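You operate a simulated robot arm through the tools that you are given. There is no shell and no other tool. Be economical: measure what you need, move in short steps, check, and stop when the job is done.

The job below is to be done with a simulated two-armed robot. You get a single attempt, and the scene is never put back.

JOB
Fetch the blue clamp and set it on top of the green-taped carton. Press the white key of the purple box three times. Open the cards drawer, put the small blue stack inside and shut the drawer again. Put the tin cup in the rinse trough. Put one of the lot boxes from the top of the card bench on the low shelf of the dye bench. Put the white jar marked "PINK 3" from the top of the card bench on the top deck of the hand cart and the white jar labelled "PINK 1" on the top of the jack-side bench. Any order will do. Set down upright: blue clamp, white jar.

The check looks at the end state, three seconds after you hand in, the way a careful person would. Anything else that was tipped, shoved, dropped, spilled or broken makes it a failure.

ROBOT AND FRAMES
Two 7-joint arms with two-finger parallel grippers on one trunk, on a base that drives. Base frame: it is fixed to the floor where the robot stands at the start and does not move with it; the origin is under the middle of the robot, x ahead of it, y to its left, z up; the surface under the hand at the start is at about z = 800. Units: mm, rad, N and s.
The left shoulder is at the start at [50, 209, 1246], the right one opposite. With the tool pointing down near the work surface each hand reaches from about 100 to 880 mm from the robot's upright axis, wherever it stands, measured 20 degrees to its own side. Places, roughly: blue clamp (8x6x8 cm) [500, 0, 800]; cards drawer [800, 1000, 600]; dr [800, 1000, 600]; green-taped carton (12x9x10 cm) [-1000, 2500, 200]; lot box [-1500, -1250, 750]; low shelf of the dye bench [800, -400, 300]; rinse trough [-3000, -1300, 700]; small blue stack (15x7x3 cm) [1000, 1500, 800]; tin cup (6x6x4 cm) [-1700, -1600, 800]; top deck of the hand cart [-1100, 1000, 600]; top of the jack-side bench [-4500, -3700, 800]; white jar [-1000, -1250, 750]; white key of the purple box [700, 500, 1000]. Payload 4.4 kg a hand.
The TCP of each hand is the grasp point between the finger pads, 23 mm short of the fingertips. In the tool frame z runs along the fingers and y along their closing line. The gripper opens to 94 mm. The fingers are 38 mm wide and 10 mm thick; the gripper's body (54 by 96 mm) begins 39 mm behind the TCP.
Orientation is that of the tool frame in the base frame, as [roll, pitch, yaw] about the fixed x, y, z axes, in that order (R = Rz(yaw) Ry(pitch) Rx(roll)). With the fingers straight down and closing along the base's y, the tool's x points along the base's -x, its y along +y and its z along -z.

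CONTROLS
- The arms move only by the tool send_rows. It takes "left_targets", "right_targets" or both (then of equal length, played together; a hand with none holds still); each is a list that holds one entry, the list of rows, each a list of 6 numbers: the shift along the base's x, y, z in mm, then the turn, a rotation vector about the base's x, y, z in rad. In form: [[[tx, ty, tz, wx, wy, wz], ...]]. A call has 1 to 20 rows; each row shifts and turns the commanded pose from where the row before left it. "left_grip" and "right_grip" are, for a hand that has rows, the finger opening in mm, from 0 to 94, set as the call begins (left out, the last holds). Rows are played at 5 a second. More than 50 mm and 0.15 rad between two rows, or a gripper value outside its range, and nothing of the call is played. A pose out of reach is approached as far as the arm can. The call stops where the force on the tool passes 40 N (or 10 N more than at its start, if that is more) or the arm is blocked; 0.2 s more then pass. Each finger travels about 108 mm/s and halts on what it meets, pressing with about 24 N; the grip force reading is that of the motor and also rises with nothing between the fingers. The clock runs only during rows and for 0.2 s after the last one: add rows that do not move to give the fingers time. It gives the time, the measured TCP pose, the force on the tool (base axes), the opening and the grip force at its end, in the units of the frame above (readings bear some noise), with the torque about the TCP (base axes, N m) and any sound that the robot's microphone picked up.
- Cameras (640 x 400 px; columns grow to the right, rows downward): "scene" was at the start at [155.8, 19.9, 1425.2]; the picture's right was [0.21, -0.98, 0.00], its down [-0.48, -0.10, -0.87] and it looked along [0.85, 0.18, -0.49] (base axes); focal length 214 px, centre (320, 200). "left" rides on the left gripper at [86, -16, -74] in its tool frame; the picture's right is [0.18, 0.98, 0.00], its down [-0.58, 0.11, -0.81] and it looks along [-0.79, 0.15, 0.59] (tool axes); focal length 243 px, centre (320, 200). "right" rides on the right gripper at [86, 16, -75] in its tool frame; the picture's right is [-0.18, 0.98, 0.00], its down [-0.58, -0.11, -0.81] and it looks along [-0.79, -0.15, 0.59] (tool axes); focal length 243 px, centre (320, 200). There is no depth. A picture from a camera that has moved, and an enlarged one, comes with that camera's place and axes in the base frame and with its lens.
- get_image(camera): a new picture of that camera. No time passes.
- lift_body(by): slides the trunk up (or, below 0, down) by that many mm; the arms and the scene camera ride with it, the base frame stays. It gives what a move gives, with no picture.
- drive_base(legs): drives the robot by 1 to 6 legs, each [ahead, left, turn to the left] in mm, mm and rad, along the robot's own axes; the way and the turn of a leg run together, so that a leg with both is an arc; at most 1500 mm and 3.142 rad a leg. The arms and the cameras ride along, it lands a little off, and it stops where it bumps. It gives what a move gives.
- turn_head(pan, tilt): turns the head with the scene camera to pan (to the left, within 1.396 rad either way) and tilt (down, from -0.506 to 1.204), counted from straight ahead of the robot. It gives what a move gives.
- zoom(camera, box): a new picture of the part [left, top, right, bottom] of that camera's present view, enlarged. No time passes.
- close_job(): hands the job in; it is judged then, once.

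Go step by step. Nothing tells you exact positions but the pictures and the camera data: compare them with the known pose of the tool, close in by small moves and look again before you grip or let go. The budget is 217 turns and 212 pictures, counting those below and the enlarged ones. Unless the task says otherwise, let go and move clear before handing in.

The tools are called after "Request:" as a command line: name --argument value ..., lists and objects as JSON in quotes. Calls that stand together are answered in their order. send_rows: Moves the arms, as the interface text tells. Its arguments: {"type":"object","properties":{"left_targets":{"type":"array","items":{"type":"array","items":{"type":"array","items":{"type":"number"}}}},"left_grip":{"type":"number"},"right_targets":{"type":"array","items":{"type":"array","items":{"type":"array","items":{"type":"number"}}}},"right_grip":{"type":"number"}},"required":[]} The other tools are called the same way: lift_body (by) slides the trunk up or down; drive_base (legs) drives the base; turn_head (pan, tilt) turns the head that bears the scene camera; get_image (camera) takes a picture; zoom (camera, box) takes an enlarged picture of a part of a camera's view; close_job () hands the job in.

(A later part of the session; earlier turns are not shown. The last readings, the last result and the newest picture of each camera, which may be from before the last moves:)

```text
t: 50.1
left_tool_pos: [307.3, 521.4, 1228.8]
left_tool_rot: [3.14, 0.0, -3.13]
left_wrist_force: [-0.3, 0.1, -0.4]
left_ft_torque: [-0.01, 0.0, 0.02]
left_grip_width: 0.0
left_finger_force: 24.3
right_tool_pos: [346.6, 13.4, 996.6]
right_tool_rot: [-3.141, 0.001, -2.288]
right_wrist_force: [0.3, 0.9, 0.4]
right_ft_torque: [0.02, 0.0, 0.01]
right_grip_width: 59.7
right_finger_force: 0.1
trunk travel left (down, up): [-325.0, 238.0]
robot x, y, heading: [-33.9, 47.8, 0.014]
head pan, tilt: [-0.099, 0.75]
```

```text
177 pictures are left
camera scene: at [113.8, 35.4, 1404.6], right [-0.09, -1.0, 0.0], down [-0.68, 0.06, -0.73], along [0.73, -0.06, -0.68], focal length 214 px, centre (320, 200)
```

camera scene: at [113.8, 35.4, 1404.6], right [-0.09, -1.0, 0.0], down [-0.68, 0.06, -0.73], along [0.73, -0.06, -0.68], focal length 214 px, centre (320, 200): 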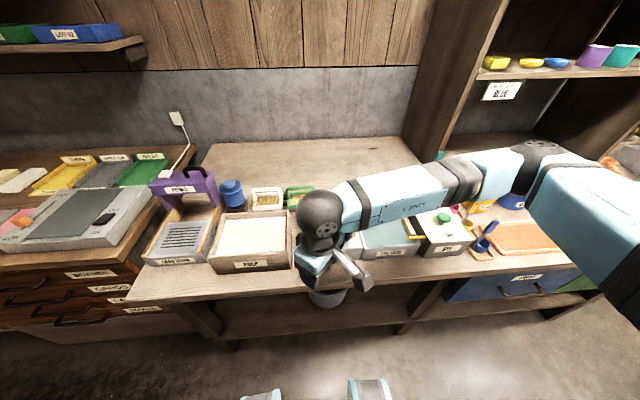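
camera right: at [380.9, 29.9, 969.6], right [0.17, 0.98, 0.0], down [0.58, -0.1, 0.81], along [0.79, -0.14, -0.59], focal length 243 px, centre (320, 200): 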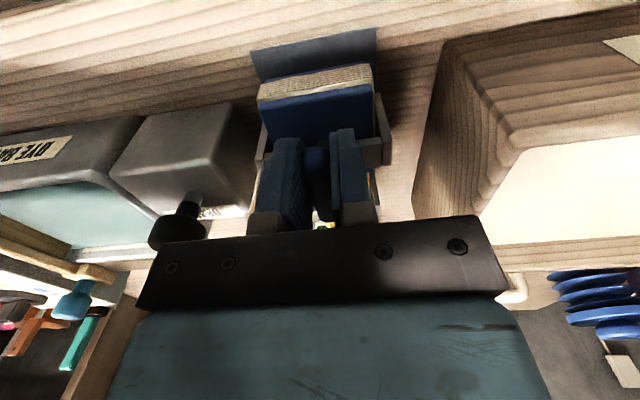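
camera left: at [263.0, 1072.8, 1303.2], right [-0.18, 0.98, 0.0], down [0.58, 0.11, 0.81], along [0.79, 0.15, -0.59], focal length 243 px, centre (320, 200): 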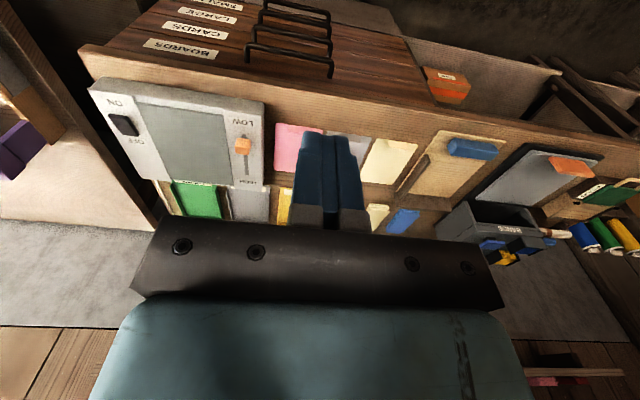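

Request:
send_rows --right_targets '[[[0, 0, 5, 0, 0, 0.143], [0, 0, 5, 0, 0, 0.143], [0, 0, 5, 0, 0, 0.143], [0, 0, 5, 0, 0, 0.143], [0, 0, 0, 0, 0, 0.143], [0, 0, 0, 0, 0, 0.143], [0, 0, 0, 0, 0, 0.143], [0, 0, 0, 0, 0, 0.143], [0, 0, 0, 0, 0, 0.143], [0, 0, 0, 0, 0, 0.143], [0, 0, 0, 0, 0, 0.143], [0, 0, 0, 0, 0, 0.143], [0, 0, 0, 0, 0, 0.143], [0, 0, 0, 0, 0, 0.143], [0, 0, 0, 0, 0, 0.143], [0, 0, 0, 0, 0, 0.143], [0, 0, 0, 0, 0, 0]]]'

Request:
get_image --camera "scene"

```text
t: 53.7
left_tool_pos: [308.7, 521.8, 1228.0]
left_tool_rot: [3.141, -0.001, -3.133]
left_wrist_force: [0.5, -0.6, 0.7]
left_ft_torque: [0.01, -0.01, 0.04]
left_grip_width: 0.0
left_finger_force: 24.4
right_tool_pos: [267.4, -8.3, 966.3]
right_tool_rot: [-3.052, 0.041, -0.389]
right_wrist_force: [0.6, 0.0, 0.3]
right_ft_torque: [-0.04, 0.03, -0.01]
right_grip_width: 59.8
right_finger_force: 0.1
right hand out of reach, approached as far as the arm can: row 7, 8, 9, 10, 11, 12, 13, 14, 15, 16
trunk travel left (down, up): [-325.0, 238.0]
robot x, y, heading: [-36.6, 40.3, 0.013]
head pan, tilt: [-0.099, 0.75]
```

```text
176 pictures are left
camera scene: at [113.9, 35.2, 1404.6], right [-0.09, -1.0, 0.0], down [-0.68, 0.06, -0.73], along [0.73, -0.06, -0.68], focal length 214 px, centre (320, 200)
```

scene: 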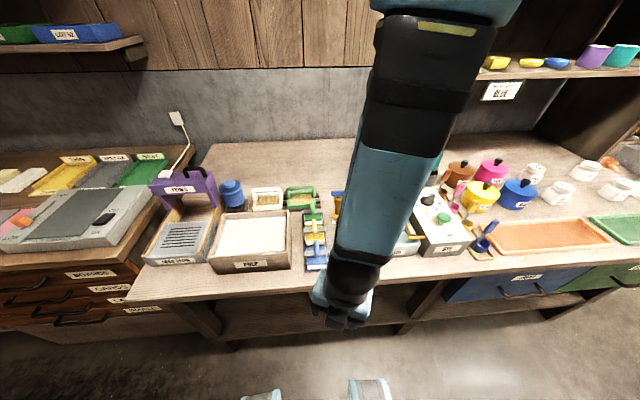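

The half turn is near a wrist limit; pitching the hand forward should relieve it. Trying that.

Request:
send_rows --right_targets '[[[0, 0, 0, 0, -0.145, 0], [0, 0, 0, 0, -0.145, 0], [0, 0, 0, 0, -0.145, 0], [0, 0, 0, 0, -0.145, 0], [0, 0, 0, 0, -0.145, 0], [0, 0, 0, 0, -0.145, 0], [0, 0, 0, 0, -0.145, 0], [0, 0, 0, 0, -0.145, 0], [0, 0, 0, 0, -0.145, 0], [0, 0, 0, 0, 0, 0], [0, 0, 0, 0, 0, 0]]]'

Request:
get_image --camera "scene"

Request:
get_image --camera "right"

```text
t: 56.1
left_tool_pos: [308.0, 522.2, 1228.5]
left_tool_rot: [3.14, 0.001, -3.131]
left_wrist_force: [0.4, 0.3, 0.5]
left_ft_torque: [-0.04, 0.01, 0.01]
left_grip_width: 0.0
left_finger_force: 24.3
right_tool_pos: [294.6, -7.3, 969.3]
right_tool_rot: [-2.188, -1.104, -0.921]
right_wrist_force: [0.3, -0.1, -0.7]
right_ft_torque: [0.0, -0.01, 0.01]
right_grip_width: 59.8
right_finger_force: 0.0
right hand out of reach, approached as far as the arm can: row 9
trunk travel left (down, up): [-325.0, 238.0]
robot x, y, heading: [-34.8, 43.0, 0.013]
head pan, tilt: [-0.099, 0.75]
```

```text
175 pictures are left
camera scene: at [113.8, 35.4, 1404.6], right [-0.09, -1.0, 0.0], down [-0.68, 0.06, -0.73], along [0.73, -0.06, -0.68], focal length 214 px, centre (320, 200)
```

scene: 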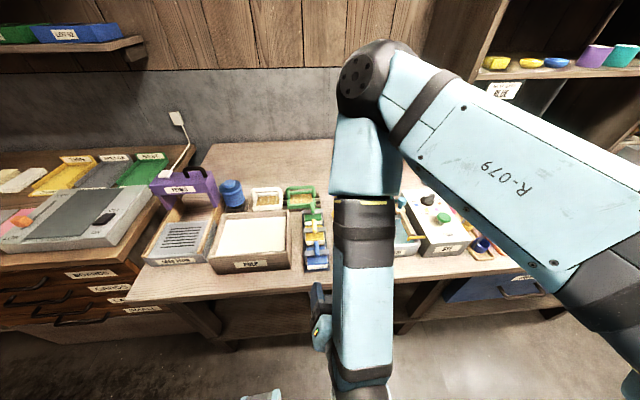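

```text
174 pictures are left
camera right: at [245.7, -59.7, 1061.1], right [-0.07, -0.85, -0.52], down [-0.93, 0.24, -0.27], along [0.36, 0.47, -0.81], focal length 243 px, centre (320, 200)
```

right: 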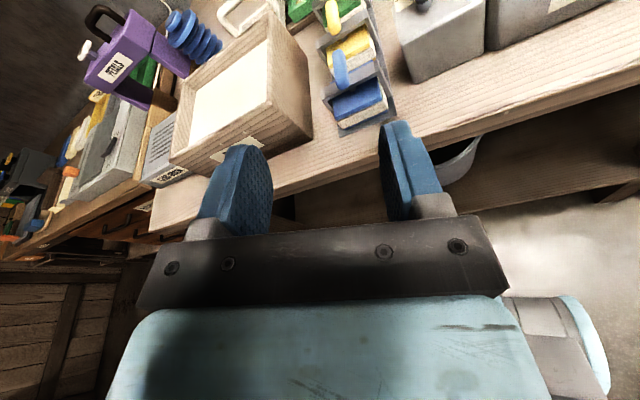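

That configuration is awkward. Camera-below with about 65° tilt also clears, so I'll undo the turn.

Request:
send_rows --right_targets '[[[10, 0, 5, 0, 0.145, 0], [10, 0, 5, 0, 0.145, 0], [10, 0, 5, 0, 0.145, 0], [10, 0, 5, 0, 0.145, 0], [0, 0, 0, 0, 0.145, 0], [0, 0, 0, 0, 0.145, 0], [0, 0, 0, 0, 0.145, 0], [0, 0, 0, 0, 0.145, 0], [0, 0, 0, 0, 0.145, 0], [0, 0, 0, 0, 0, -0.145], [0, 0, 0, 0, 0, -0.145], [0, 0, 0, 0, 0, -0.145], [0, 0, 0, 0, 0, -0.145], [0, 0, 0, 0, 0, -0.145], [0, 0, 0, 0, 0, -0.145], [0, 0, 0, 0, 0, -0.145], [0, 0, 0, 0, 0, -0.145], [0, 0, 0, 0, 0, -0.145], [0, 0, 0, 0, 0, -0.145], [0, 0, 0, 0, 0, -0.145]]]'

Request:
send_rows --right_targets '[[[0, 0, 0, 0, 0, -0.145], [0, 0, 0, 0, 0, -0.145], [0, 0, 0, 0, 0, -0.145], [0, 0, 0, 0, 0, -0.145], [0, 0, 0, 0, 0, -0.145], [0, 0, 0, 0, 0, -0.145], [0, 0, 0, 0, 0, -0.145], [0, 0, 0, 0, 0, -0.145], [0, 0, 0, 0, 0, -0.145], [0, 0, 0, 0, 0, -0.145], [0, 0, 0, 0, 0, 0]]]'

Request:
get_image --camera "scene"

```text
t: 60.3
left_tool_pos: [308.2, 521.2, 1228.2]
left_tool_rot: [3.141, 0.0, -3.131]
left_wrist_force: [0.7, -0.3, 0.2]
left_ft_torque: [0.04, 0.02, 0.0]
left_grip_width: 0.0
left_finger_force: 23.3
right_tool_pos: [304.6, 7.7, 994.3]
right_tool_rot: [-3.012, -0.022, -1.964]
right_wrist_force: [-1.1, -0.6, 0.7]
right_ft_torque: [0.01, -0.01, -0.01]
right_grip_width: 60.1
right_finger_force: 0.2
right hand out of reach, approached as far as the arm can: row 7, 8, 9, 11
trunk travel left (down, up): [-325.0, 238.0]
robot x, y, heading: [-34.3, 42.4, 0.009]
head pan, tilt: [-0.099, 0.75]
```

```text
t: 62.7
left_tool_pos: [307.9, 522.3, 1227.8]
left_tool_rot: [-3.141, 0.0, -3.131]
left_wrist_force: [-0.2, -0.5, 0.0]
left_ft_torque: [0.01, 0.0, -0.03]
left_grip_width: 0.0
left_finger_force: 24.0
right_tool_pos: [302.3, 8.8, 994.6]
right_tool_rot: [-3.012, -0.02, 2.869]
right_wrist_force: [-0.1, 0.6, 0.1]
right_ft_torque: [-0.01, 0.01, 0.0]
right_grip_width: 60.2
right_finger_force: 0.1
trunk travel left (down, up): [-325.0, 238.0]
robot x, y, heading: [-37.1, 41.4, 0.01]
head pan, tilt: [-0.099, 0.75]
```

```text
173 pictures are left
camera scene: at [113.7, 35.6, 1404.6], right [-0.09, -1.0, 0.0], down [-0.68, 0.06, -0.73], along [0.73, -0.06, -0.68], focal length 214 px, centre (320, 200)
```

scene: 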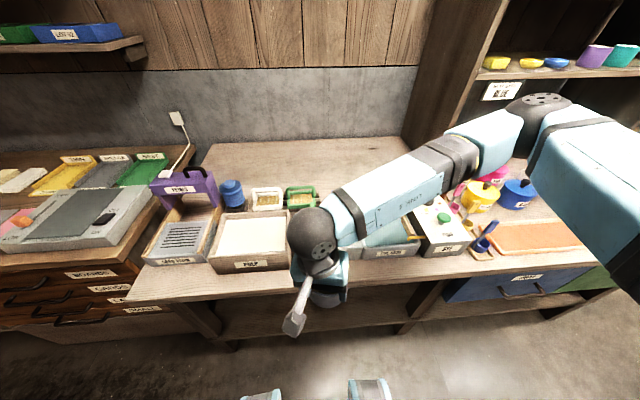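

Squaring the hand, then pitching it forward 65°.

Request:
send_rows --right_targets '[[[0, 0, 0, 0.119, -0.054, 0], [0, 0, 0, 0, 0, 0.137], [0, 0, 0, 0, 0, 0.136], [0, 0, 0, 0, -0.142, 0], [0, 0, 0, 0, -0.142, 0], [0, 0, 0, 0, -0.142, 0], [0, 0, 0, 0, -0.142, 0], [0, 0, 0, 0, -0.142, 0], [0, 0, 0, 0, -0.142, 0], [0, 0, 0, 0, -0.142, 0], [0, 0, 0, 0, -0.142, 0], [0, 0, 0, 0, 0, 0]]]'

Request:
get_image --camera "scene"

Request:
get_image --camera "right"

```text
t: 65.3
left_tool_pos: [308.4, 521.4, 1227.8]
left_tool_rot: [-3.141, 0.0, -3.13]
left_wrist_force: [0.2, 0.4, 0.0]
left_ft_torque: [0.02, -0.01, 0.0]
left_grip_width: 0.2
left_finger_force: 23.5
right_tool_pos: [304.4, 7.4, 995.0]
right_tool_rot: [-3.134, 1.137, -3.133]
right_wrist_force: [0.4, -0.9, 0.1]
right_ft_torque: [-0.02, 0.01, -0.01]
right_grip_width: 60.0
right_finger_force: 0.0
trunk travel left (down, up): [-325.0, 238.0]
robot x, y, heading: [-36.0, 39.7, 0.006]
head pan, tilt: [-0.099, 0.75]
```

```text
172 pictures are left
camera scene: at [114.1, 34.4, 1404.5], right [-0.09, -1.0, 0.0], down [-0.68, 0.06, -0.73], along [0.73, -0.06, -0.68], focal length 214 px, centre (320, 200)
```

scene: 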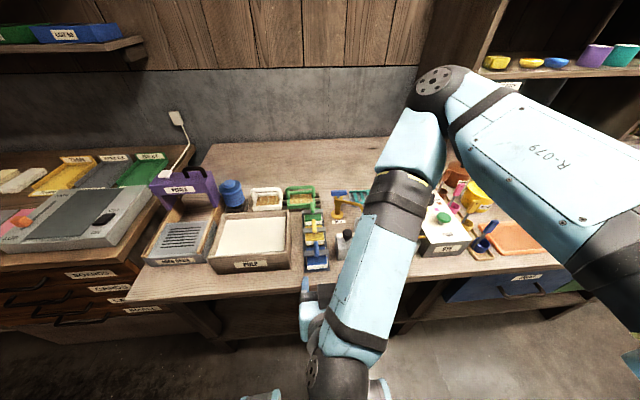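

```text
171 pictures are left
camera right: at [198.8, 24.5, 948.0], right [0.08, 0.98, 0.16], down [-0.49, -0.11, 0.87], along [0.87, -0.15, 0.47], focal length 243 px, centre (320, 200)
```

right: 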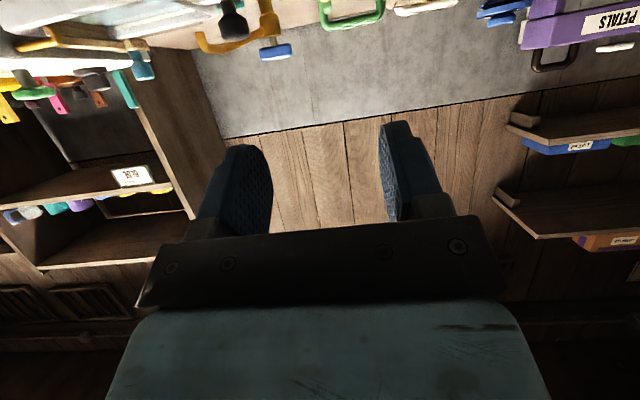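

The tilt works, but the arm is folded close; I'll back the base 300 mm so the arm reaches out, then approach the handle.

Request:
drive_base --legs '[[-300, 0, 0]]'

Request:
send_rows --right_targets '[[[45, 0, -5, 0, 0, 0], [45, 0, -5, 0, 0, 0], [45, 0, -10, 0, 0, 0], [45, 0, -10, 0, 0, 0], [45, 0, -10, 0, 0, 0], [45, 0, -10, 0, 0, 0], [40, 0, -10, 0, 0, 0], [0, 0, 0, 0, 0, 0], [0, 0, 0, 0, 0, 0]]]'

Request:
get_image --camera "scene"

Request:
get_image --camera "right"

```text
t: 67.3
left_tool_pos: [8.0, 518.7, 1228.8]
left_tool_rot: [-3.141, -0.001, -3.128]
left_wrist_force: [-0.5, 1.0, 0.6]
left_ft_torque: [-0.01, -0.01, -0.01]
left_grip_width: 0.0
left_finger_force: 24.1
right_tool_pos: [4.9, 6.6, 994.9]
right_tool_rot: [-3.131, 1.137, -3.129]
right_wrist_force: [-0.5, 0.9, -0.2]
right_ft_torque: [-0.04, -0.03, -0.02]
right_grip_width: 59.8
right_finger_force: 0.1
trunk travel left (down, up): [-325.0, 238.0]
robot x, y, heading: [-335.8, 35.9, 0.015]
head pan, tilt: [-0.099, 0.75]
```

```text
t: 69.3
left_tool_pos: [8.6, 519.5, 1227.7]
left_tool_rot: [3.142, -0.001, -3.128]
left_wrist_force: [0.2, -0.7, 0.5]
left_ft_torque: [0.0, 0.01, 0.01]
left_grip_width: 0.1
left_finger_force: 23.7
right_tool_pos: [318.4, 8.6, 933.1]
right_tool_rot: [-3.131, 1.136, -3.128]
right_wrist_force: [0.2, 0.3, -0.4]
right_ft_torque: [0.01, 0.01, -0.01]
right_grip_width: 59.8
right_finger_force: 0.0
trunk travel left (down, up): [-325.0, 238.0]
robot x, y, heading: [-336.0, 36.8, 0.015]
head pan, tilt: [-0.099, 0.75]
```

```text
170 pictures are left
camera scene: at [-183.6, 31.9, 1404.5], right [-0.09, -1.0, 0.0], down [-0.68, 0.06, -0.73], along [0.73, -0.06, -0.68], focal length 214 px, centre (320, 200)
```

scene: 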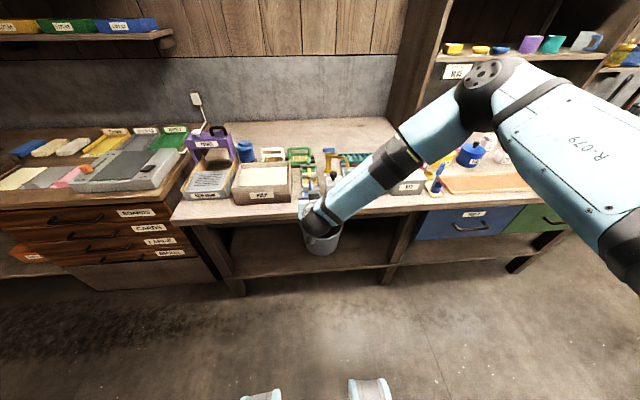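

```text
169 pictures are left
camera right: at [214.1, 25.2, 885.5], right [0.07, 0.98, 0.16], down [-0.48, -0.11, 0.87], along [0.87, -0.14, 0.47], focal length 243 px, centre (320, 200)
```

right: 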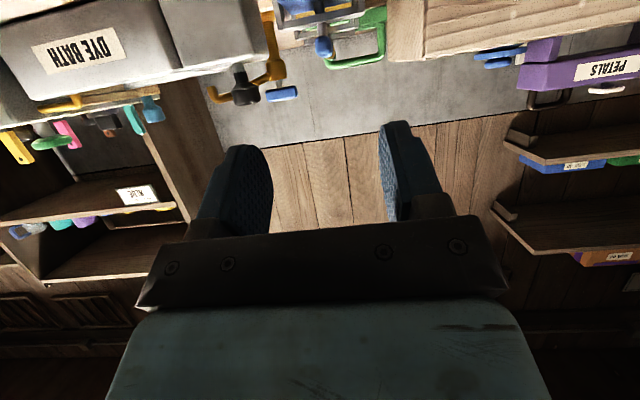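

Approaching the handle along the hand's axis, slightly high to clear the bracket.

Request:
send_rows --right_targets '[[[36, 1, -10, 0, 0, 0], [36, 1, -12, 0, 0, 0], [30, 1, -12, 0, 0, 0], [24, 1, -10, 0, 0, 0], [0, 0, 0, 0, 0, 0]]]'

Request:
get_image --camera "right"

Request:
zoom --camera "scene" --box '[260, 130, 380, 250]'

```text
t: 70.5
left_tool_pos: [7.9, 520.0, 1227.5]
left_tool_rot: [3.141, 0.002, -3.128]
left_wrist_force: [0.0, 0.1, 0.3]
left_ft_torque: [0.01, 0.01, 0.0]
left_grip_width: 0.0
left_finger_force: 24.1
right_tool_pos: [443.3, 12.6, 891.5]
right_tool_rot: [-3.13, 1.136, -3.128]
right_wrist_force: [-0.1, 0.5, 0.4]
right_ft_torque: [-0.05, 0.0, -0.01]
right_grip_width: 60.1
right_finger_force: 0.1
trunk travel left (down, up): [-325.0, 238.0]
robot x, y, heading: [-334.3, 39.1, 0.013]
head pan, tilt: [-0.099, 0.75]
```

```text
168 pictures are left
camera right: at [338.2, 27.5, 844.7], right [0.07, 0.98, 0.16], down [-0.49, -0.11, 0.87], along [0.87, -0.14, 0.47], focal length 243 px, centre (320, 200)
```

right: 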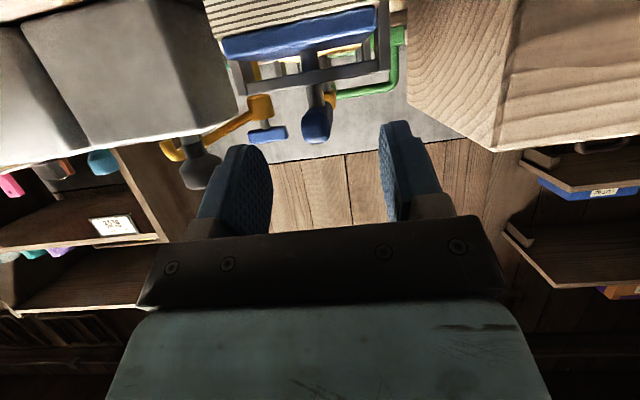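

```text
3.33 times, centred on (320, 190) of scene
camera zoom: at [-184.4, 32.1, 1404.7], right [-0.09, -1.0, 0.0], down [-0.68, 0.06, -0.73], along [0.73, -0.06, -0.68], focal length 715 px, centre (320, 233)
```

zoom: 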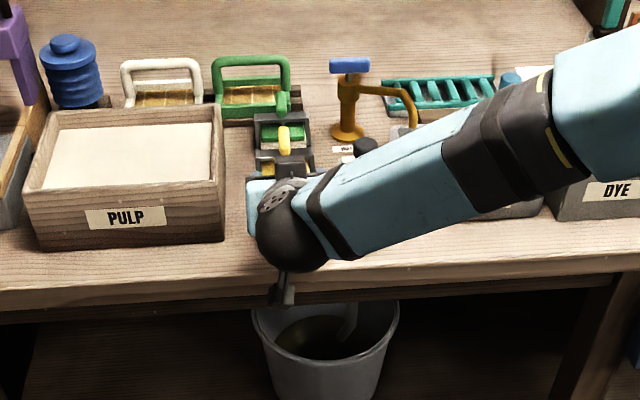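

The handle's near end appears at about [445,14,867]. I'll advance to x≈462 at z≈878 and close.

Request:
send_rows --right_targets '[[[10, 1, -7, 0, 0, 0], [9, 0, -7, 0, 0, 0], [0, 0, 0, 0, 0, 0]]]'

Request:
get_image --camera "right"

```text
t: 71.3
left_tool_pos: [8.6, 519.0, 1228.7]
left_tool_rot: [-3.141, 0.0, -3.128]
left_wrist_force: [0.9, -0.7, -0.8]
left_ft_torque: [-0.03, 0.01, 0.02]
left_grip_width: 0.0
left_finger_force: 24.1
right_tool_pos: [462.0, 12.8, 878.1]
right_tool_rot: [-3.133, 1.136, -3.127]
right_wrist_force: [0.6, -0.2, 0.9]
right_ft_torque: [0.02, -0.02, -0.02]
right_grip_width: 59.9
right_finger_force: 0.1
trunk travel left (down, up): [-325.0, 238.0]
robot x, y, heading: [-334.0, 35.9, 0.013]
head pan, tilt: [-0.099, 0.75]
```

```text
166 pictures are left
camera right: at [356.6, 28.6, 830.9], right [0.07, 0.98, 0.16], down [-0.49, -0.11, 0.87], along [0.87, -0.14, 0.47], focal length 243 px, centre (320, 200)
```

right: 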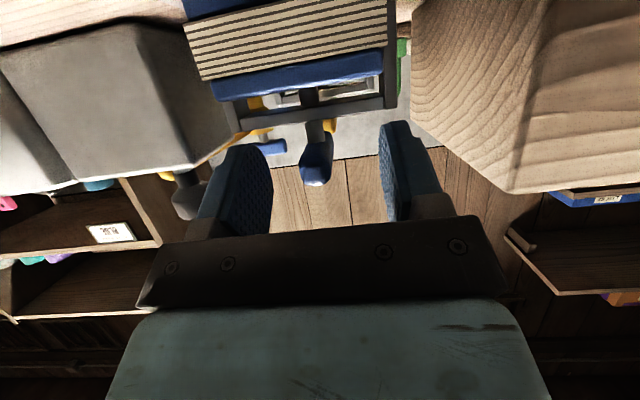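

Request:
send_rows --right_targets '[[[5, 0, 0, 0, 0, 0], [0, 0, 0, 0, 0, 0]]]'

Request:
send_rows --right_targets '[[[0, 0, 0, 0, 0, 0], [0, 0, 0, 0, 0, 0], [0, 0, 0, 0, 0, 0], [0, 0, 0, 0, 0, 0], [0, 0, 10, 0, 0, 0], [0, 0, 20, 0, 0, 0], [0, 0, 30, 0, 0, 0], [0, 0, 0, 0, 0, 0]]]' --right_grip 0

Request:
get_image --camera "right"

Request:
zoom --camera "scene" --box '[260, 130, 380, 250]'

```text
t: 72.0
left_tool_pos: [8.6, 519.1, 1228.9]
left_tool_rot: [3.141, 0.0, -3.127]
left_wrist_force: [0.9, 0.3, 0.7]
left_ft_torque: [-0.04, 0.0, -0.03]
left_grip_width: 0.0
left_finger_force: 23.9
right_tool_pos: [465.4, 12.1, 878.2]
right_tool_rot: [-3.131, 1.137, -3.127]
right_wrist_force: [-0.2, 0.1, 3.1]
right_ft_torque: [0.11, 0.0, 0.07]
right_grip_width: 60.1
right_finger_force: 0.1
trunk travel left (down, up): [-325.0, 238.0]
robot x, y, heading: [-335.5, 39.4, 0.01]
head pan, tilt: [-0.099, 0.75]
```

```text
t: 73.8
left_tool_pos: [9.5, 519.3, 1228.5]
left_tool_rot: [-3.141, -0.001, -3.128]
left_wrist_force: [-0.2, 0.8, 0.1]
left_ft_torque: [0.0, 0.02, 0.0]
left_grip_width: 0.1
left_finger_force: 23.6
right_tool_pos: [464.4, 9.7, 937.4]
right_tool_rot: [-3.131, 1.135, -3.127]
right_wrist_force: [-0.3, -0.2, -1.0]
right_ft_torque: [-0.01, 0.03, 0.04]
right_grip_width: 13.5
right_finger_force: 24.1
trunk travel left (down, up): [-325.0, 238.0]
robot x, y, heading: [-333.6, 36.7, 0.011]
head pan, tilt: [-0.099, 0.75]
```

```text
165 pictures are left
camera right: at [359.4, 25.7, 890.4], right [0.07, 0.98, 0.16], down [-0.48, -0.11, 0.87], along [0.87, -0.14, 0.47], focal length 243 px, centre (320, 200)
```

right: 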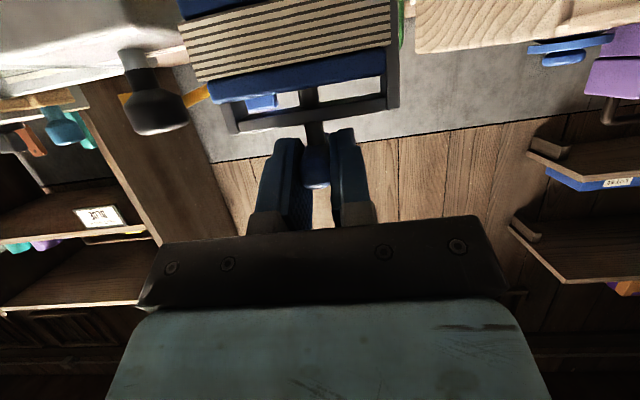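

```text
3.33 times, centred on (320, 190) of scene
camera zoom: at [-183.3, 32.2, 1404.5], right [-0.09, -1.0, 0.0], down [-0.68, 0.06, -0.73], along [0.73, -0.06, -0.68], focal length 715 px, centre (320, 233)
```

zoom: 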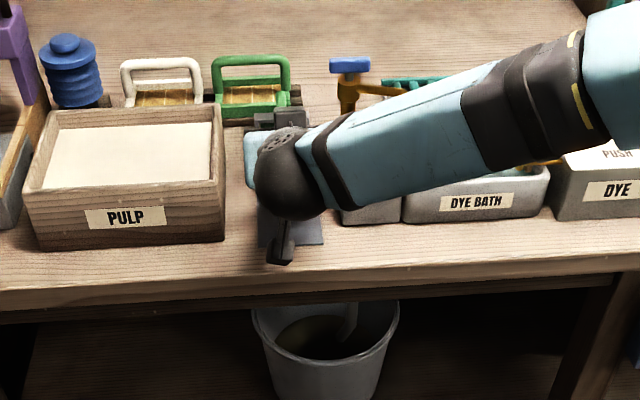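

Clamp re-gripped and hanging level. I'll pull it in, then drive: turn left, go along y toward the workbench.

Request:
send_rows --right_targets '[[[-10, 0, 30, 0, 0, 0], [-40, 0, 25, 0, 0, 0], [-45, 0, 0, 0, 0, 0], [-45, 0, 0, 0, 0, 0], [-45, 0, 0, 0, 0, 0], [-45, 0, 0, 0, 0, 0], [0, 0, 0, 0, 0, 0]]]'

Request:
drive_base --legs '[[0, 0, 1.56], [900, 0, 0]]'

Request:
turn_head --pan 0.4 --tilt 0.55

Request:
get_image --camera "scene"

```text
t: 75.3
left_tool_pos: [8.7, 519.6, 1228.9]
left_tool_rot: [3.141, -0.002, -3.128]
left_wrist_force: [0.0, -0.3, -0.4]
left_ft_torque: [-0.01, -0.02, 0.02]
left_grip_width: 0.2
left_finger_force: 24.4
right_tool_pos: [232.7, 7.9, 992.7]
right_tool_rot: [-3.132, 1.135, -3.131]
right_wrist_force: [0.8, -0.5, -1.7]
right_ft_torque: [-0.01, 0.0, 0.0]
right_grip_width: 13.9
right_finger_force: 24.0
trunk travel left (down, up): [-325.0, 238.0]
robot x, y, heading: [-335.1, 40.4, 0.016]
head pan, tilt: [-0.099, 0.75]
```

```text
t: 84.0
left_tool_pos: [-796.7, 1327.8, 1228.6]
left_tool_rot: [3.141, 0.001, -1.59]
left_wrist_force: [0.1, 0.4, 0.0]
left_ft_torque: [0.0, 0.0, -0.01]
left_grip_width: 0.0
left_finger_force: 24.0
right_tool_pos: [-278.8, 1535.0, 991.8]
right_tool_rot: [-3.132, 1.135, -1.59]
right_wrist_force: [1.1, -0.3, -1.5]
right_ft_torque: [-0.01, 0.01, -0.01]
right_grip_width: 13.7
right_finger_force: 24.1
trunk travel left (down, up): [-325.0, 238.0]
robot x, y, heading: [-326.3, 969.6, 1.548]
head pan, tilt: [-0.099, 0.75]
```

```text
t: 85.0
left_tool_pos: [-796.4, 1327.4, 1228.9]
left_tool_rot: [3.141, 0.001, -1.591]
left_wrist_force: [-0.5, -1.4, 0.3]
left_ft_torque: [0.01, -0.04, 0.0]
left_grip_width: 0.0
left_finger_force: 23.8
right_tool_pos: [-279.3, 1533.4, 992.2]
right_tool_rot: [-3.131, 1.135, -1.59]
right_wrist_force: [0.3, -0.7, -1.3]
right_ft_torque: [-0.03, -0.02, 0.0]
right_grip_width: 13.8
right_finger_force: 24.0
trunk travel left (down, up): [-325.0, 238.0]
robot x, y, heading: [-325.2, 972.6, 1.551]
head pan, tilt: [0.4, 0.55]
```

```text
163 pictures are left
camera scene: at [-358.9, 1120.7, 1421.9], right [0.93, 0.37, 0.0], down [0.19, -0.49, -0.85], along [-0.32, 0.79, -0.52], focal length 214 px, centre (320, 200)
```

scene: 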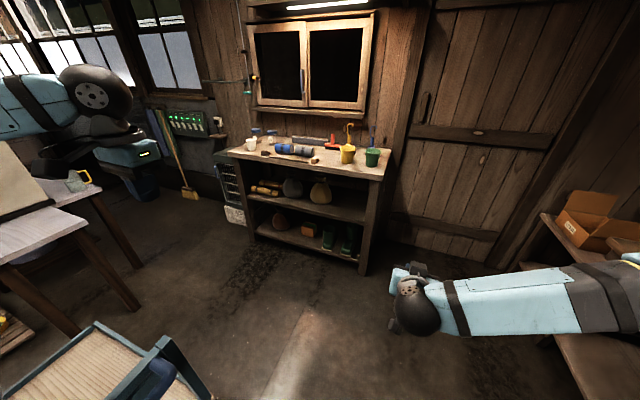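

The carton is near [-1010,2475], its top roughly z 250, with the shelf above near z 480. Driving to stand in front of it.

Request:
drive_base --legs '[[550, 0, 0], [0, 790, 0.02]]'

Request:
lift_body --by -300

Request:
turn_head --pan -0.15 --tilt 0.6

Request:
get_image --camera "scene"

Request:
get_image --camera "left"

```text
t: 91.2
left_tool_pos: [-1064.3, 1888.1, 1227.1]
left_tool_rot: [-3.138, 0.0, -1.597]
left_wrist_force: [-0.3, 0.6, -1.0]
left_ft_torque: [0.0, -0.04, 0.0]
left_grip_width: 0.1
left_finger_force: 24.1
right_tool_pos: [-543.5, 2090.1, 991.9]
right_tool_rot: [-3.124, 1.135, -1.592]
right_wrist_force: [0.6, 0.6, -0.7]
right_ft_torque: [-0.01, -0.01, -0.04]
right_grip_width: 13.6
right_finger_force: 24.3
trunk travel left (down, up): [-325.0, 238.0]
robot x, y, heading: [-597.0, 1524.6, 1.543]
head pan, tilt: [0.4, 0.55]
stopped in leg 2: the robot was blocked; the commanded pose is now the measured one
```

```text
t: 94.2
left_tool_pos: [-1061.2, 1887.2, 928.3]
left_tool_rot: [3.141, 0.002, -1.597]
left_wrist_force: [0.5, 0.3, -0.7]
left_ft_torque: [-0.01, 0.02, 0.0]
left_grip_width: 0.0
left_finger_force: 24.1
right_tool_pos: [-542.2, 2089.3, 691.7]
right_tool_rot: [-3.131, 1.135, -1.599]
right_wrist_force: [0.6, -0.4, -1.3]
right_ft_torque: [-0.01, 0.01, -0.02]
right_grip_width: 13.7
right_finger_force: 24.3
trunk travel left (down, up): [-25.0, 538.0]
robot x, y, heading: [-592.9, 1528.1, 1.539]
head pan, tilt: [0.4, 0.55]
```

```text
t: 95.1
left_tool_pos: [-1061.3, 1886.6, 928.6]
left_tool_rot: [3.141, -0.001, -1.598]
left_wrist_force: [-0.2, -0.3, 0.7]
left_ft_torque: [0.01, -0.04, 0.0]
left_grip_width: 0.0
left_finger_force: 24.1
right_tool_pos: [-540.3, 2089.0, 691.6]
right_tool_rot: [-3.131, 1.134, -1.598]
right_wrist_force: [0.4, -0.1, -2.3]
right_ft_torque: [0.01, 0.0, 0.0]
right_grip_width: 13.6
right_finger_force: 24.0
trunk travel left (down, up): [-25.0, 538.0]
robot x, y, heading: [-596.5, 1525.8, 1.544]
head pan, tilt: [-0.15, 0.6]
```

```text
162 pictures are left
camera scene: at [-577.5, 1680.0, 1117.4], right [0.98, -0.18, 0.0], down [-0.1, -0.56, -0.83], along [0.15, 0.81, -0.56], focal length 214 px, centre (320, 200)
```

scene: 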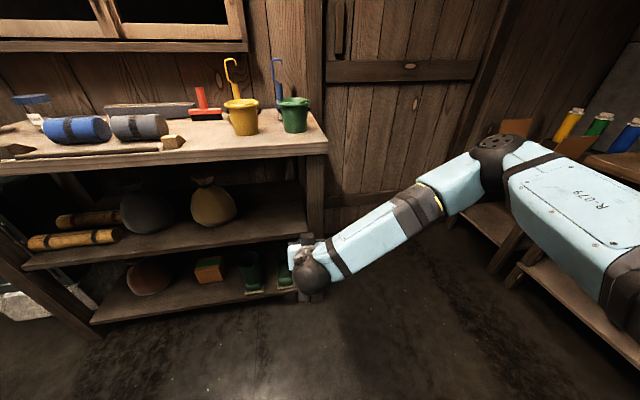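

```text
161 pictures are left
camera left: at [-1047.6, 1799.6, 1003.4], right [-0.99, -0.16, 0.0], down [-0.09, 0.58, 0.81], along [-0.13, 0.8, -0.59], focal length 243 px, centre (320, 200)
```

left: 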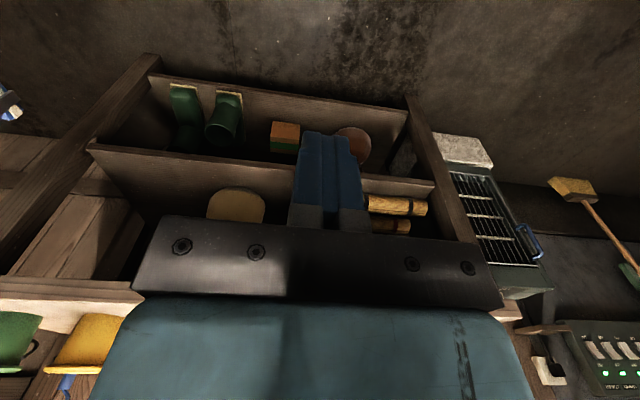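

Blocked while moving left; I must see by what. Turning the head left and down.

Request:
turn_head --pan 1.39 --tilt 0.9

Request:
get_image --camera "scene"

```text
t: 96.8
left_tool_pos: [-1062.4, 1886.5, 928.7]
left_tool_rot: [-3.141, 0.0, -1.596]
left_wrist_force: [0.3, -0.1, -0.5]
left_ft_torque: [-0.03, -0.01, -0.02]
left_grip_width: 0.0
left_finger_force: 24.5
right_tool_pos: [-539.7, 2088.8, 690.2]
right_tool_rot: [-3.13, 1.134, -1.599]
right_wrist_force: [0.8, -0.7, -0.9]
right_ft_torque: [0.04, -0.01, -0.02]
right_grip_width: 13.8
right_finger_force: 24.4
trunk travel left (down, up): [-25.0, 538.0]
robot x, y, heading: [-594.2, 1527.7, 1.54]
head pan, tilt: [1.389, 0.901]
```

```text
160 pictures are left
camera scene: at [-666.9, 1608.7, 1092.7], right [0.21, 0.98, 0.0], down [0.77, -0.16, -0.62], along [-0.61, 0.13, -0.78], focal length 214 px, centre (320, 200)
```

scene: 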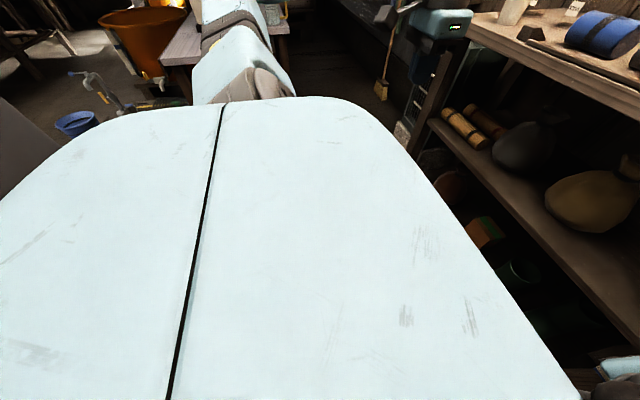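

Probably the base touched the cart's corner. I'll pull the clamp in slightly, go forward 130 mm away from the cart, and then left.

Request:
send_rows --right_targets '[[[0, -45, 0, 0, 0, 0], [0, -45, 0, 0, 0, 0], [0, 0, 0, 0, 0, 0]]]'

Request:
drive_base --legs '[[130, -30, 0.02]]'

Request:
drive_base --legs '[[0, 300, 0]]'

Request:
turn_head --pan 0.2 --tilt 0.8

Request:
get_image --camera "scene"

```text
t: 97.6
left_tool_pos: [-1061.5, 1887.6, 928.6]
left_tool_rot: [3.141, 0.0, -1.598]
left_wrist_force: [-0.3, 0.1, -0.6]
left_ft_torque: [0.04, -0.01, -0.01]
left_grip_width: 0.0
left_finger_force: 24.0
right_tool_pos: [-537.9, 1997.9, 692.7]
right_tool_rot: [-3.13, 1.134, -1.599]
right_wrist_force: [0.4, 0.4, -2.0]
right_ft_torque: [-0.03, 0.0, 0.01]
right_grip_width: 13.8
right_finger_force: 24.0
trunk travel left (down, up): [-25.0, 538.0]
robot x, y, heading: [-594.0, 1520.8, 1.549]
head pan, tilt: [1.389, 0.901]
```

```text
t: 98.9
left_tool_pos: [-1037.6, 2007.0, 928.9]
left_tool_rot: [3.141, 0.001, -1.575]
left_wrist_force: [0.7, 0.4, 0.5]
left_ft_torque: [-0.04, 0.02, -0.02]
left_grip_width: 0.0
left_finger_force: 24.0
right_tool_pos: [-517.9, 2130.9, 692.0]
right_tool_rot: [-3.132, 1.134, -1.577]
right_wrist_force: [-0.4, 0.4, -1.0]
right_ft_torque: [-0.03, -0.03, 0.0]
right_grip_width: 13.6
right_finger_force: 24.2
trunk travel left (down, up): [-25.0, 538.0]
robot x, y, heading: [-561.1, 1655.4, 1.569]
head pan, tilt: [1.389, 0.901]
```

```text
t: 102.1
left_tool_pos: [-1340.2, 2006.5, 929.2]
left_tool_rot: [3.14, 0.001, -1.571]
left_wrist_force: [-0.1, -1.2, -0.2]
left_ft_torque: [0.02, 0.0, -0.01]
left_grip_width: 0.0
left_finger_force: 24.4
right_tool_pos: [-819.2, 2129.7, 693.0]
right_tool_rot: [-3.129, 1.134, -1.57]
right_wrist_force: [0.1, -0.7, -1.3]
right_ft_torque: [-0.02, 0.05, -0.01]
right_grip_width: 13.8
right_finger_force: 24.2
trunk travel left (down, up): [-25.0, 538.0]
robot x, y, heading: [-863.2, 1654.7, 1.57]
head pan, tilt: [1.389, 0.901]
```

```text
t: 103.5
left_tool_pos: [-1341.2, 2006.4, 928.8]
left_tool_rot: [-3.141, 0.001, -1.569]
left_wrist_force: [1.1, -0.2, 0.9]
left_ft_torque: [-0.04, 0.03, 0.0]
left_grip_width: 0.2
left_finger_force: 24.0
right_tool_pos: [-819.3, 2131.4, 692.7]
right_tool_rot: [-3.129, 1.134, -1.571]
right_wrist_force: [-0.2, 0.2, -0.3]
right_ft_torque: [0.01, -0.02, -0.01]
right_grip_width: 13.6
right_finger_force: 24.2
trunk travel left (down, up): [-25.0, 538.0]
robot x, y, heading: [-864.5, 1654.2, 1.573]
head pan, tilt: [0.201, 0.799]
```

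```text
159 pictures are left
camera scene: at [-879.8, 1803.7, 1100.6], right [0.98, 0.2, 0.0], down [0.14, -0.7, -0.7], along [-0.14, 0.68, -0.72], focal length 214 px, centre (320, 200)
```

scene: 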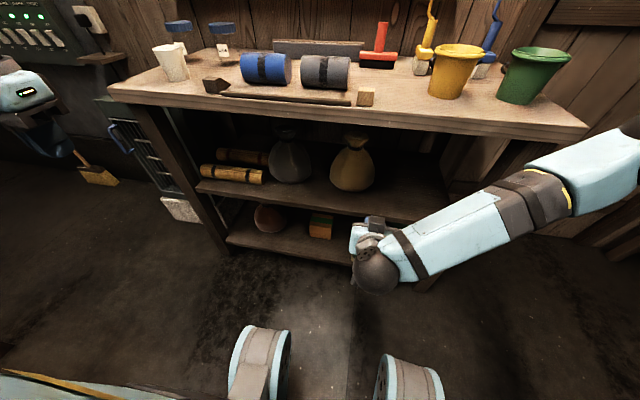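

Now shift left so the hand lines up with the carton at x≈-1012, then lower the hand in front of the bench.

Request:
drive_base --legs '[[0, 195, 0]]'

Request:
send_rows --right_targets '[[[0, 0, -45, 0, 0, 0], [0, 0, -45, 0, 0, 0], [0, 0, -45, 0, 0, 0], [0, 0, -45, 0, 0, 0], [0, 0, -45, 0, 0, 0], [0, 0, -45, 0, 0, 0], [0, 0, -45, 0, 0, 0], [0, 0, 0, 0, 0, 0]]]'

Request:
get_image --camera "right"

Request:
get_image --camera "scene"

```text
t: 105.8
left_tool_pos: [-1538.8, 2006.7, 927.9]
left_tool_rot: [3.141, 0.0, -1.57]
left_wrist_force: [0.3, -0.2, 0.0]
left_ft_torque: [0.01, -0.03, -0.01]
left_grip_width: 0.0
left_finger_force: 23.7
right_tool_pos: [-1019.1, 2132.1, 692.5]
right_tool_rot: [-3.129, 1.134, -1.572]
right_wrist_force: [0.4, -0.5, 0.2]
right_ft_torque: [-0.03, -0.02, -0.02]
right_grip_width: 13.3
right_finger_force: 24.1
trunk travel left (down, up): [-25.0, 538.0]
robot x, y, heading: [-1061.7, 1651.4, 1.57]
head pan, tilt: [0.201, 0.799]
```

```text
t: 107.8
left_tool_pos: [-1539.1, 2000.4, 932.0]
left_tool_rot: [-3.14, 0.009, -1.572]
left_wrist_force: [-0.8, -0.1, -1.6]
left_ft_torque: [-0.02, -0.03, -0.05]
left_grip_width: 0.0
left_finger_force: 24.1
right_tool_pos: [-1087.9, 2169.1, 480.5]
right_tool_rot: [3.097, 1.188, -1.648]
right_wrist_force: [0.5, -0.3, -1.2]
right_ft_torque: [0.02, -0.04, -0.01]
right_grip_width: 13.4
right_finger_force: 24.2
right hand out of reach, approached as far as the arm can: row 4, 5, 6, 7
trunk travel left (down, up): [-25.0, 538.0]
robot x, y, heading: [-1062.2, 1657.8, 1.572]
head pan, tilt: [0.201, 0.799]
stopped in row 8 (right hand): the arm was blocked; the commanded pose is now the measured one
```

```text
158 pictures are left
camera right: at [-1109.6, 2069.4, 428.2], right [-0.98, 0.1, 0.19], down [0.1, -0.54, 0.84], along [0.19, 0.84, 0.51], focal length 243 px, centre (320, 200)
```

right: 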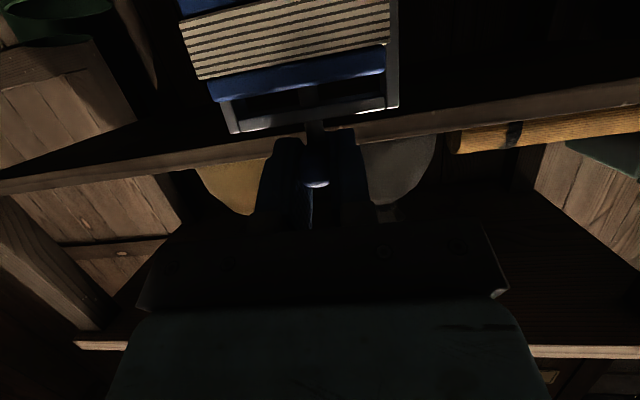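

```text
157 pictures are left
camera scene: at [-1079.0, 1796.9, 1104.0], right [0.98, 0.2, 0.0], down [0.14, -0.7, -0.7], along [-0.14, 0.69, -0.71], focal length 214 px, centre (320, 200)
```

scene: 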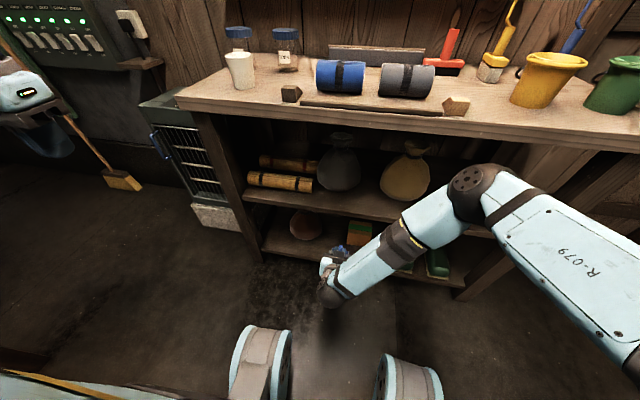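

The elbow is crowding the bench. I'll back off 80 mm and raise the trunk so the arm can straighten instead of folding.

Request:
drive_base --legs '[[-80, 0, 0]]'

Request:
get_image --camera "scene"

```text
t: 108.9
left_tool_pos: [-1539.2, 1918.8, 933.3]
left_tool_rot: [3.139, 0.011, -1.569]
left_wrist_force: [0.1, -0.3, 0.3]
left_ft_torque: [0.01, 0.04, 0.01]
left_grip_width: 0.0
left_finger_force: 24.1
right_tool_pos: [-1089.3, 2088.8, 481.9]
right_tool_rot: [3.093, 1.197, -1.655]
right_wrist_force: [0.0, 0.1, -1.5]
right_ft_torque: [-0.05, 0.0, 0.0]
right_grip_width: 13.6
right_finger_force: 23.6
trunk travel left (down, up): [-25.0, 538.0]
robot x, y, heading: [-1060.6, 1575.9, 1.571]
head pan, tilt: [0.201, 0.799]
```

```text
156 pictures are left
camera scene: at [-1077.7, 1714.7, 1103.1], right [0.98, 0.2, 0.0], down [0.14, -0.7, -0.7], along [-0.14, 0.69, -0.71], focal length 214 px, centre (320, 200)
```

scene: 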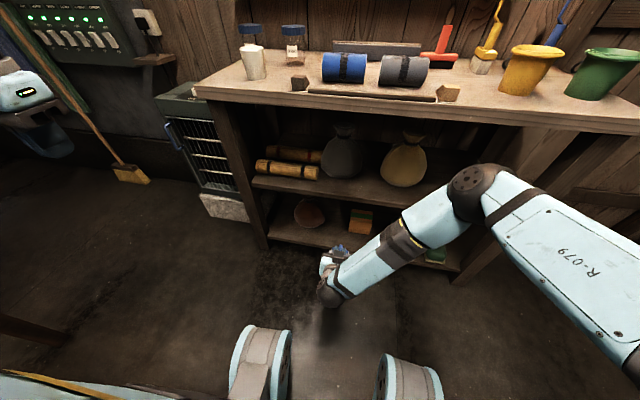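

Request:
drive_base --legs '[[-40, 0, 0]]'

Request:
lift_body --by 220

Request:
get_image --camera "scene"

```text
t: 109.8
left_tool_pos: [-1538.1, 1904.0, 928.0]
left_tool_rot: [3.141, 0.0, -1.569]
left_wrist_force: [1.4, 0.1, 0.6]
left_ft_torque: [0.01, -0.01, 0.0]
left_grip_width: 0.0
left_finger_force: 23.6
right_tool_pos: [-1089.2, 2076.7, 478.0]
right_tool_rot: [3.094, 1.198, -1.658]
right_wrist_force: [0.5, -0.8, -1.3]
right_ft_torque: [-0.05, 0.0, -0.02]
right_grip_width: 13.7
right_finger_force: 23.8
trunk travel left (down, up): [-25.0, 538.0]
robot x, y, heading: [-1058.9, 1554.3, 1.568]
head pan, tilt: [0.201, 0.799]
stopped in leg 1: the robot was blocked; the commanded pose is now the measured one
```

```text
t: 112.2
left_tool_pos: [-1540.1, 1903.2, 1148.3]
left_tool_rot: [3.14, 0.002, -1.57]
left_wrist_force: [-0.9, -0.2, 0.6]
left_ft_torque: [-0.01, 0.01, 0.0]
left_grip_width: 0.0
left_finger_force: 24.2
right_tool_pos: [-1088.6, 2078.0, 696.4]
right_tool_rot: [3.093, 1.197, -1.658]
right_wrist_force: [-0.9, 0.6, -1.5]
right_ft_torque: [-0.02, -0.01, -0.01]
right_grip_width: 13.6
right_finger_force: 24.0
trunk travel left (down, up): [-245.0, 318.0]
robot x, y, heading: [-1062.0, 1553.9, 1.57]
head pan, tilt: [0.201, 0.799]
```

```text
155 pictures are left
camera scene: at [-1078.8, 1702.7, 1320.5], right [0.98, 0.2, 0.0], down [0.14, -0.7, -0.7], along [-0.14, 0.68, -0.72], focal length 214 px, centre (320, 200)
```

scene: 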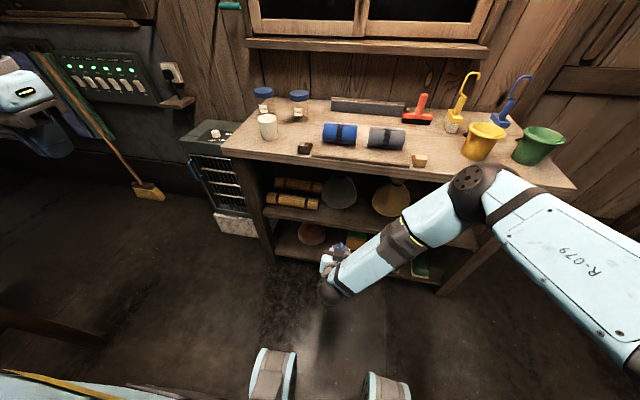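

The base touched the cart again behind me, so I'll stay here. Straightening the hand's tilt and moving it down and forward in front of the shelf.

Request:
send_rows --right_targets '[[[10, 0, 0, -0.064, -0.015, 0.043], [20, 12, -40, 0, 0, 0], [20, 15, -40, 0, 0, 0], [20, 15, -40, 0, 0, 0], [6, 15, -40, 0, 0, 0], [0, 15, -36, 0, 0, 0], [0, 0, 0, 0, 0, 0]]]'

Request:
get_image --camera "scene"

```text
t: 113.8
left_tool_pos: [-1539.5, 1904.2, 1149.2]
left_tool_rot: [3.14, 0.002, -1.57]
left_wrist_force: [0.3, -0.6, 0.4]
left_ft_torque: [0.0, 0.03, -0.02]
left_grip_width: 0.1
left_finger_force: 23.9
right_tool_pos: [-1123.1, 2167.4, 593.3]
right_tool_rot: [-3.123, 1.113, -1.573]
right_wrist_force: [-0.1, -0.6, -0.8]
right_ft_torque: [-0.03, 0.0, -0.02]
right_grip_width: 13.7
right_finger_force: 23.9
right hand out of reach, approached as far as the arm can: row 2, 3, 4, 5, 6
trunk travel left (down, up): [-245.0, 318.0]
robot x, y, heading: [-1065.1, 1556.3, 1.572]
head pan, tilt: [0.201, 0.799]
```

```text
154 pictures are left
camera scene: at [-1078.6, 1702.3, 1320.6], right [0.98, 0.2, 0.0], down [0.14, -0.7, -0.7], along [-0.14, 0.68, -0.72], focal length 214 px, centre (320, 200)
```

scene: 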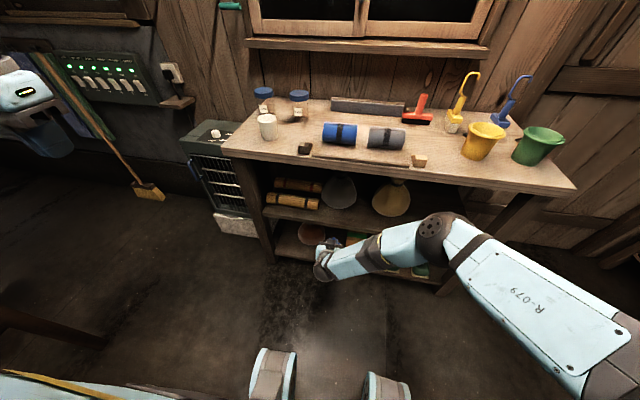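

The right hand wants to work further to its own side. I'll shift the base left 200 mm and bring the hand across to the right.

Request:
drive_base --legs '[[30, 0, 0], [0, 210, 0]]'

Request:
send_rows --right_targets '[[[45, 0, 5, 0, 0, 0], [45, 0, 5, 0, 0, 0], [45, 0, 0, 0, 0, 0], [45, 0, 0, 0, 0, 0], [45, 0, 0, 0, 0, 0], [45, 0, 0, 0, 0, 0], [45, 0, 0, 0, 0, 0], [0, 0, 0, 0, 0, 0]]]'

Request:
get_image --camera "scene"

```text
t: 116.7
left_tool_pos: [-1748.9, 1932.8, 1148.7]
left_tool_rot: [-3.141, 0.0, -1.567]
left_wrist_force: [0.2, 0.3, -0.6]
left_ft_torque: [0.0, -0.04, 0.03]
left_grip_width: 0.0
left_finger_force: 24.4
right_tool_pos: [-1334.0, 2196.8, 593.7]
right_tool_rot: [-3.122, 1.114, -1.573]
right_wrist_force: [-0.5, 1.1, -0.2]
right_ft_torque: [-0.02, 0.0, -0.01]
right_grip_width: 13.8
right_finger_force: 24.1
trunk travel left (down, up): [-245.0, 318.0]
robot x, y, heading: [-1272.5, 1582.1, 1.574]
head pan, tilt: [0.201, 0.799]
```

```text
t: 118.5
left_tool_pos: [-1749.3, 1933.6, 1148.9]
left_tool_rot: [-3.141, 0.001, -1.568]
left_wrist_force: [0.3, -0.2, -0.5]
left_ft_torque: [0.01, 0.02, -0.01]
left_grip_width: 0.1
left_finger_force: 24.4
right_tool_pos: [-1196.0, 2243.5, 721.2]
right_tool_rot: [-3.095, 1.091, -1.575]
right_wrist_force: [-0.4, -0.8, -1.6]
right_ft_torque: [-0.01, -0.01, 0.03]
right_grip_width: 13.5
right_finger_force: 24.0
right hand out of reach, approached as far as the arm can: row 1, 2, 3, 4, 5, 6, 7
trunk travel left (down, up): [-245.0, 318.0]
robot x, y, heading: [-1272.1, 1581.7, 1.572]
head pan, tilt: [0.201, 0.799]
```

```text
153 pictures are left
camera scene: at [-1288.7, 1732.7, 1320.5], right [0.98, 0.2, 0.0], down [0.14, -0.7, -0.7], along [-0.14, 0.68, -0.72], focal length 214 px, centre (320, 200)
```

scene: 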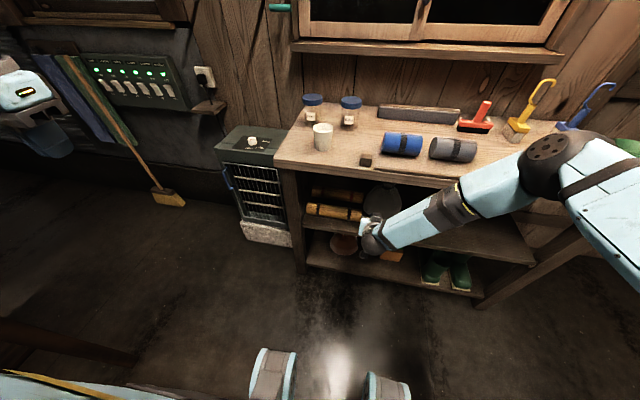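

The wrist folds badly here. I'll relax the hand (untilt it while pulling it back and up), so I can re-extend the arm in open floor.

Request:
send_rows --right_targets '[[[0, -10, 10, -0.14, 0, 0], [0, -10, 10, -0.14, 0, 0], [0, -10, 10, -0.14, 0, 0], [0, -10, 10, -0.14, 0, 0], [0, -10, 10, -0.14, 0, 0], [0, -10, 10, 0, 0, 0], [20, -10, 10, 0, 0, 0], [20, -10, 10, 0, 0, 0]]]'

Request:
get_image --camera "scene"

```text
t: 120.3
left_tool_pos: [-1748.2, 1933.0, 1149.3]
left_tool_rot: [3.139, 0.002, -1.567]
left_wrist_force: [-0.2, -0.6, 0.4]
left_ft_torque: [-0.01, -0.01, -0.02]
left_grip_width: 0.0
left_finger_force: 24.1
right_tool_pos: [-1159.2, 2161.5, 803.2]
right_tool_rot: [-3.122, 0.413, -1.573]
right_wrist_force: [-0.1, 0.5, -1.3]
right_ft_torque: [0.02, 0.0, 0.01]
right_grip_width: 13.6
right_finger_force: 24.0
trunk travel left (down, up): [-245.0, 318.0]
robot x, y, heading: [-1272.7, 1583.6, 1.573]
head pan, tilt: [0.201, 0.799]
```

```text
152 pictures are left
camera scene: at [-1287.8, 1732.2, 1320.6], right [0.98, 0.2, 0.0], down [0.14, -0.7, -0.7], along [-0.14, 0.68, -0.72], focal length 214 px, centre (320, 200)
```

scene: 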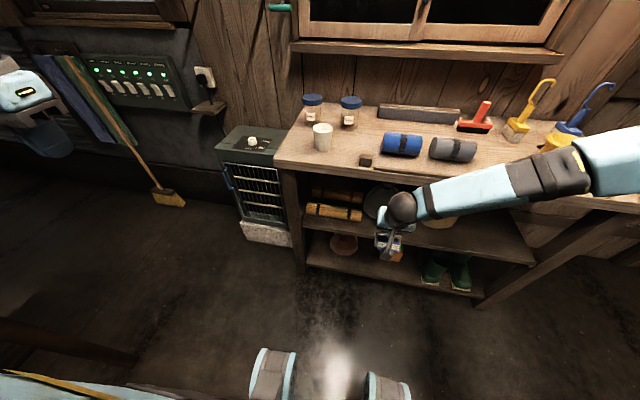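

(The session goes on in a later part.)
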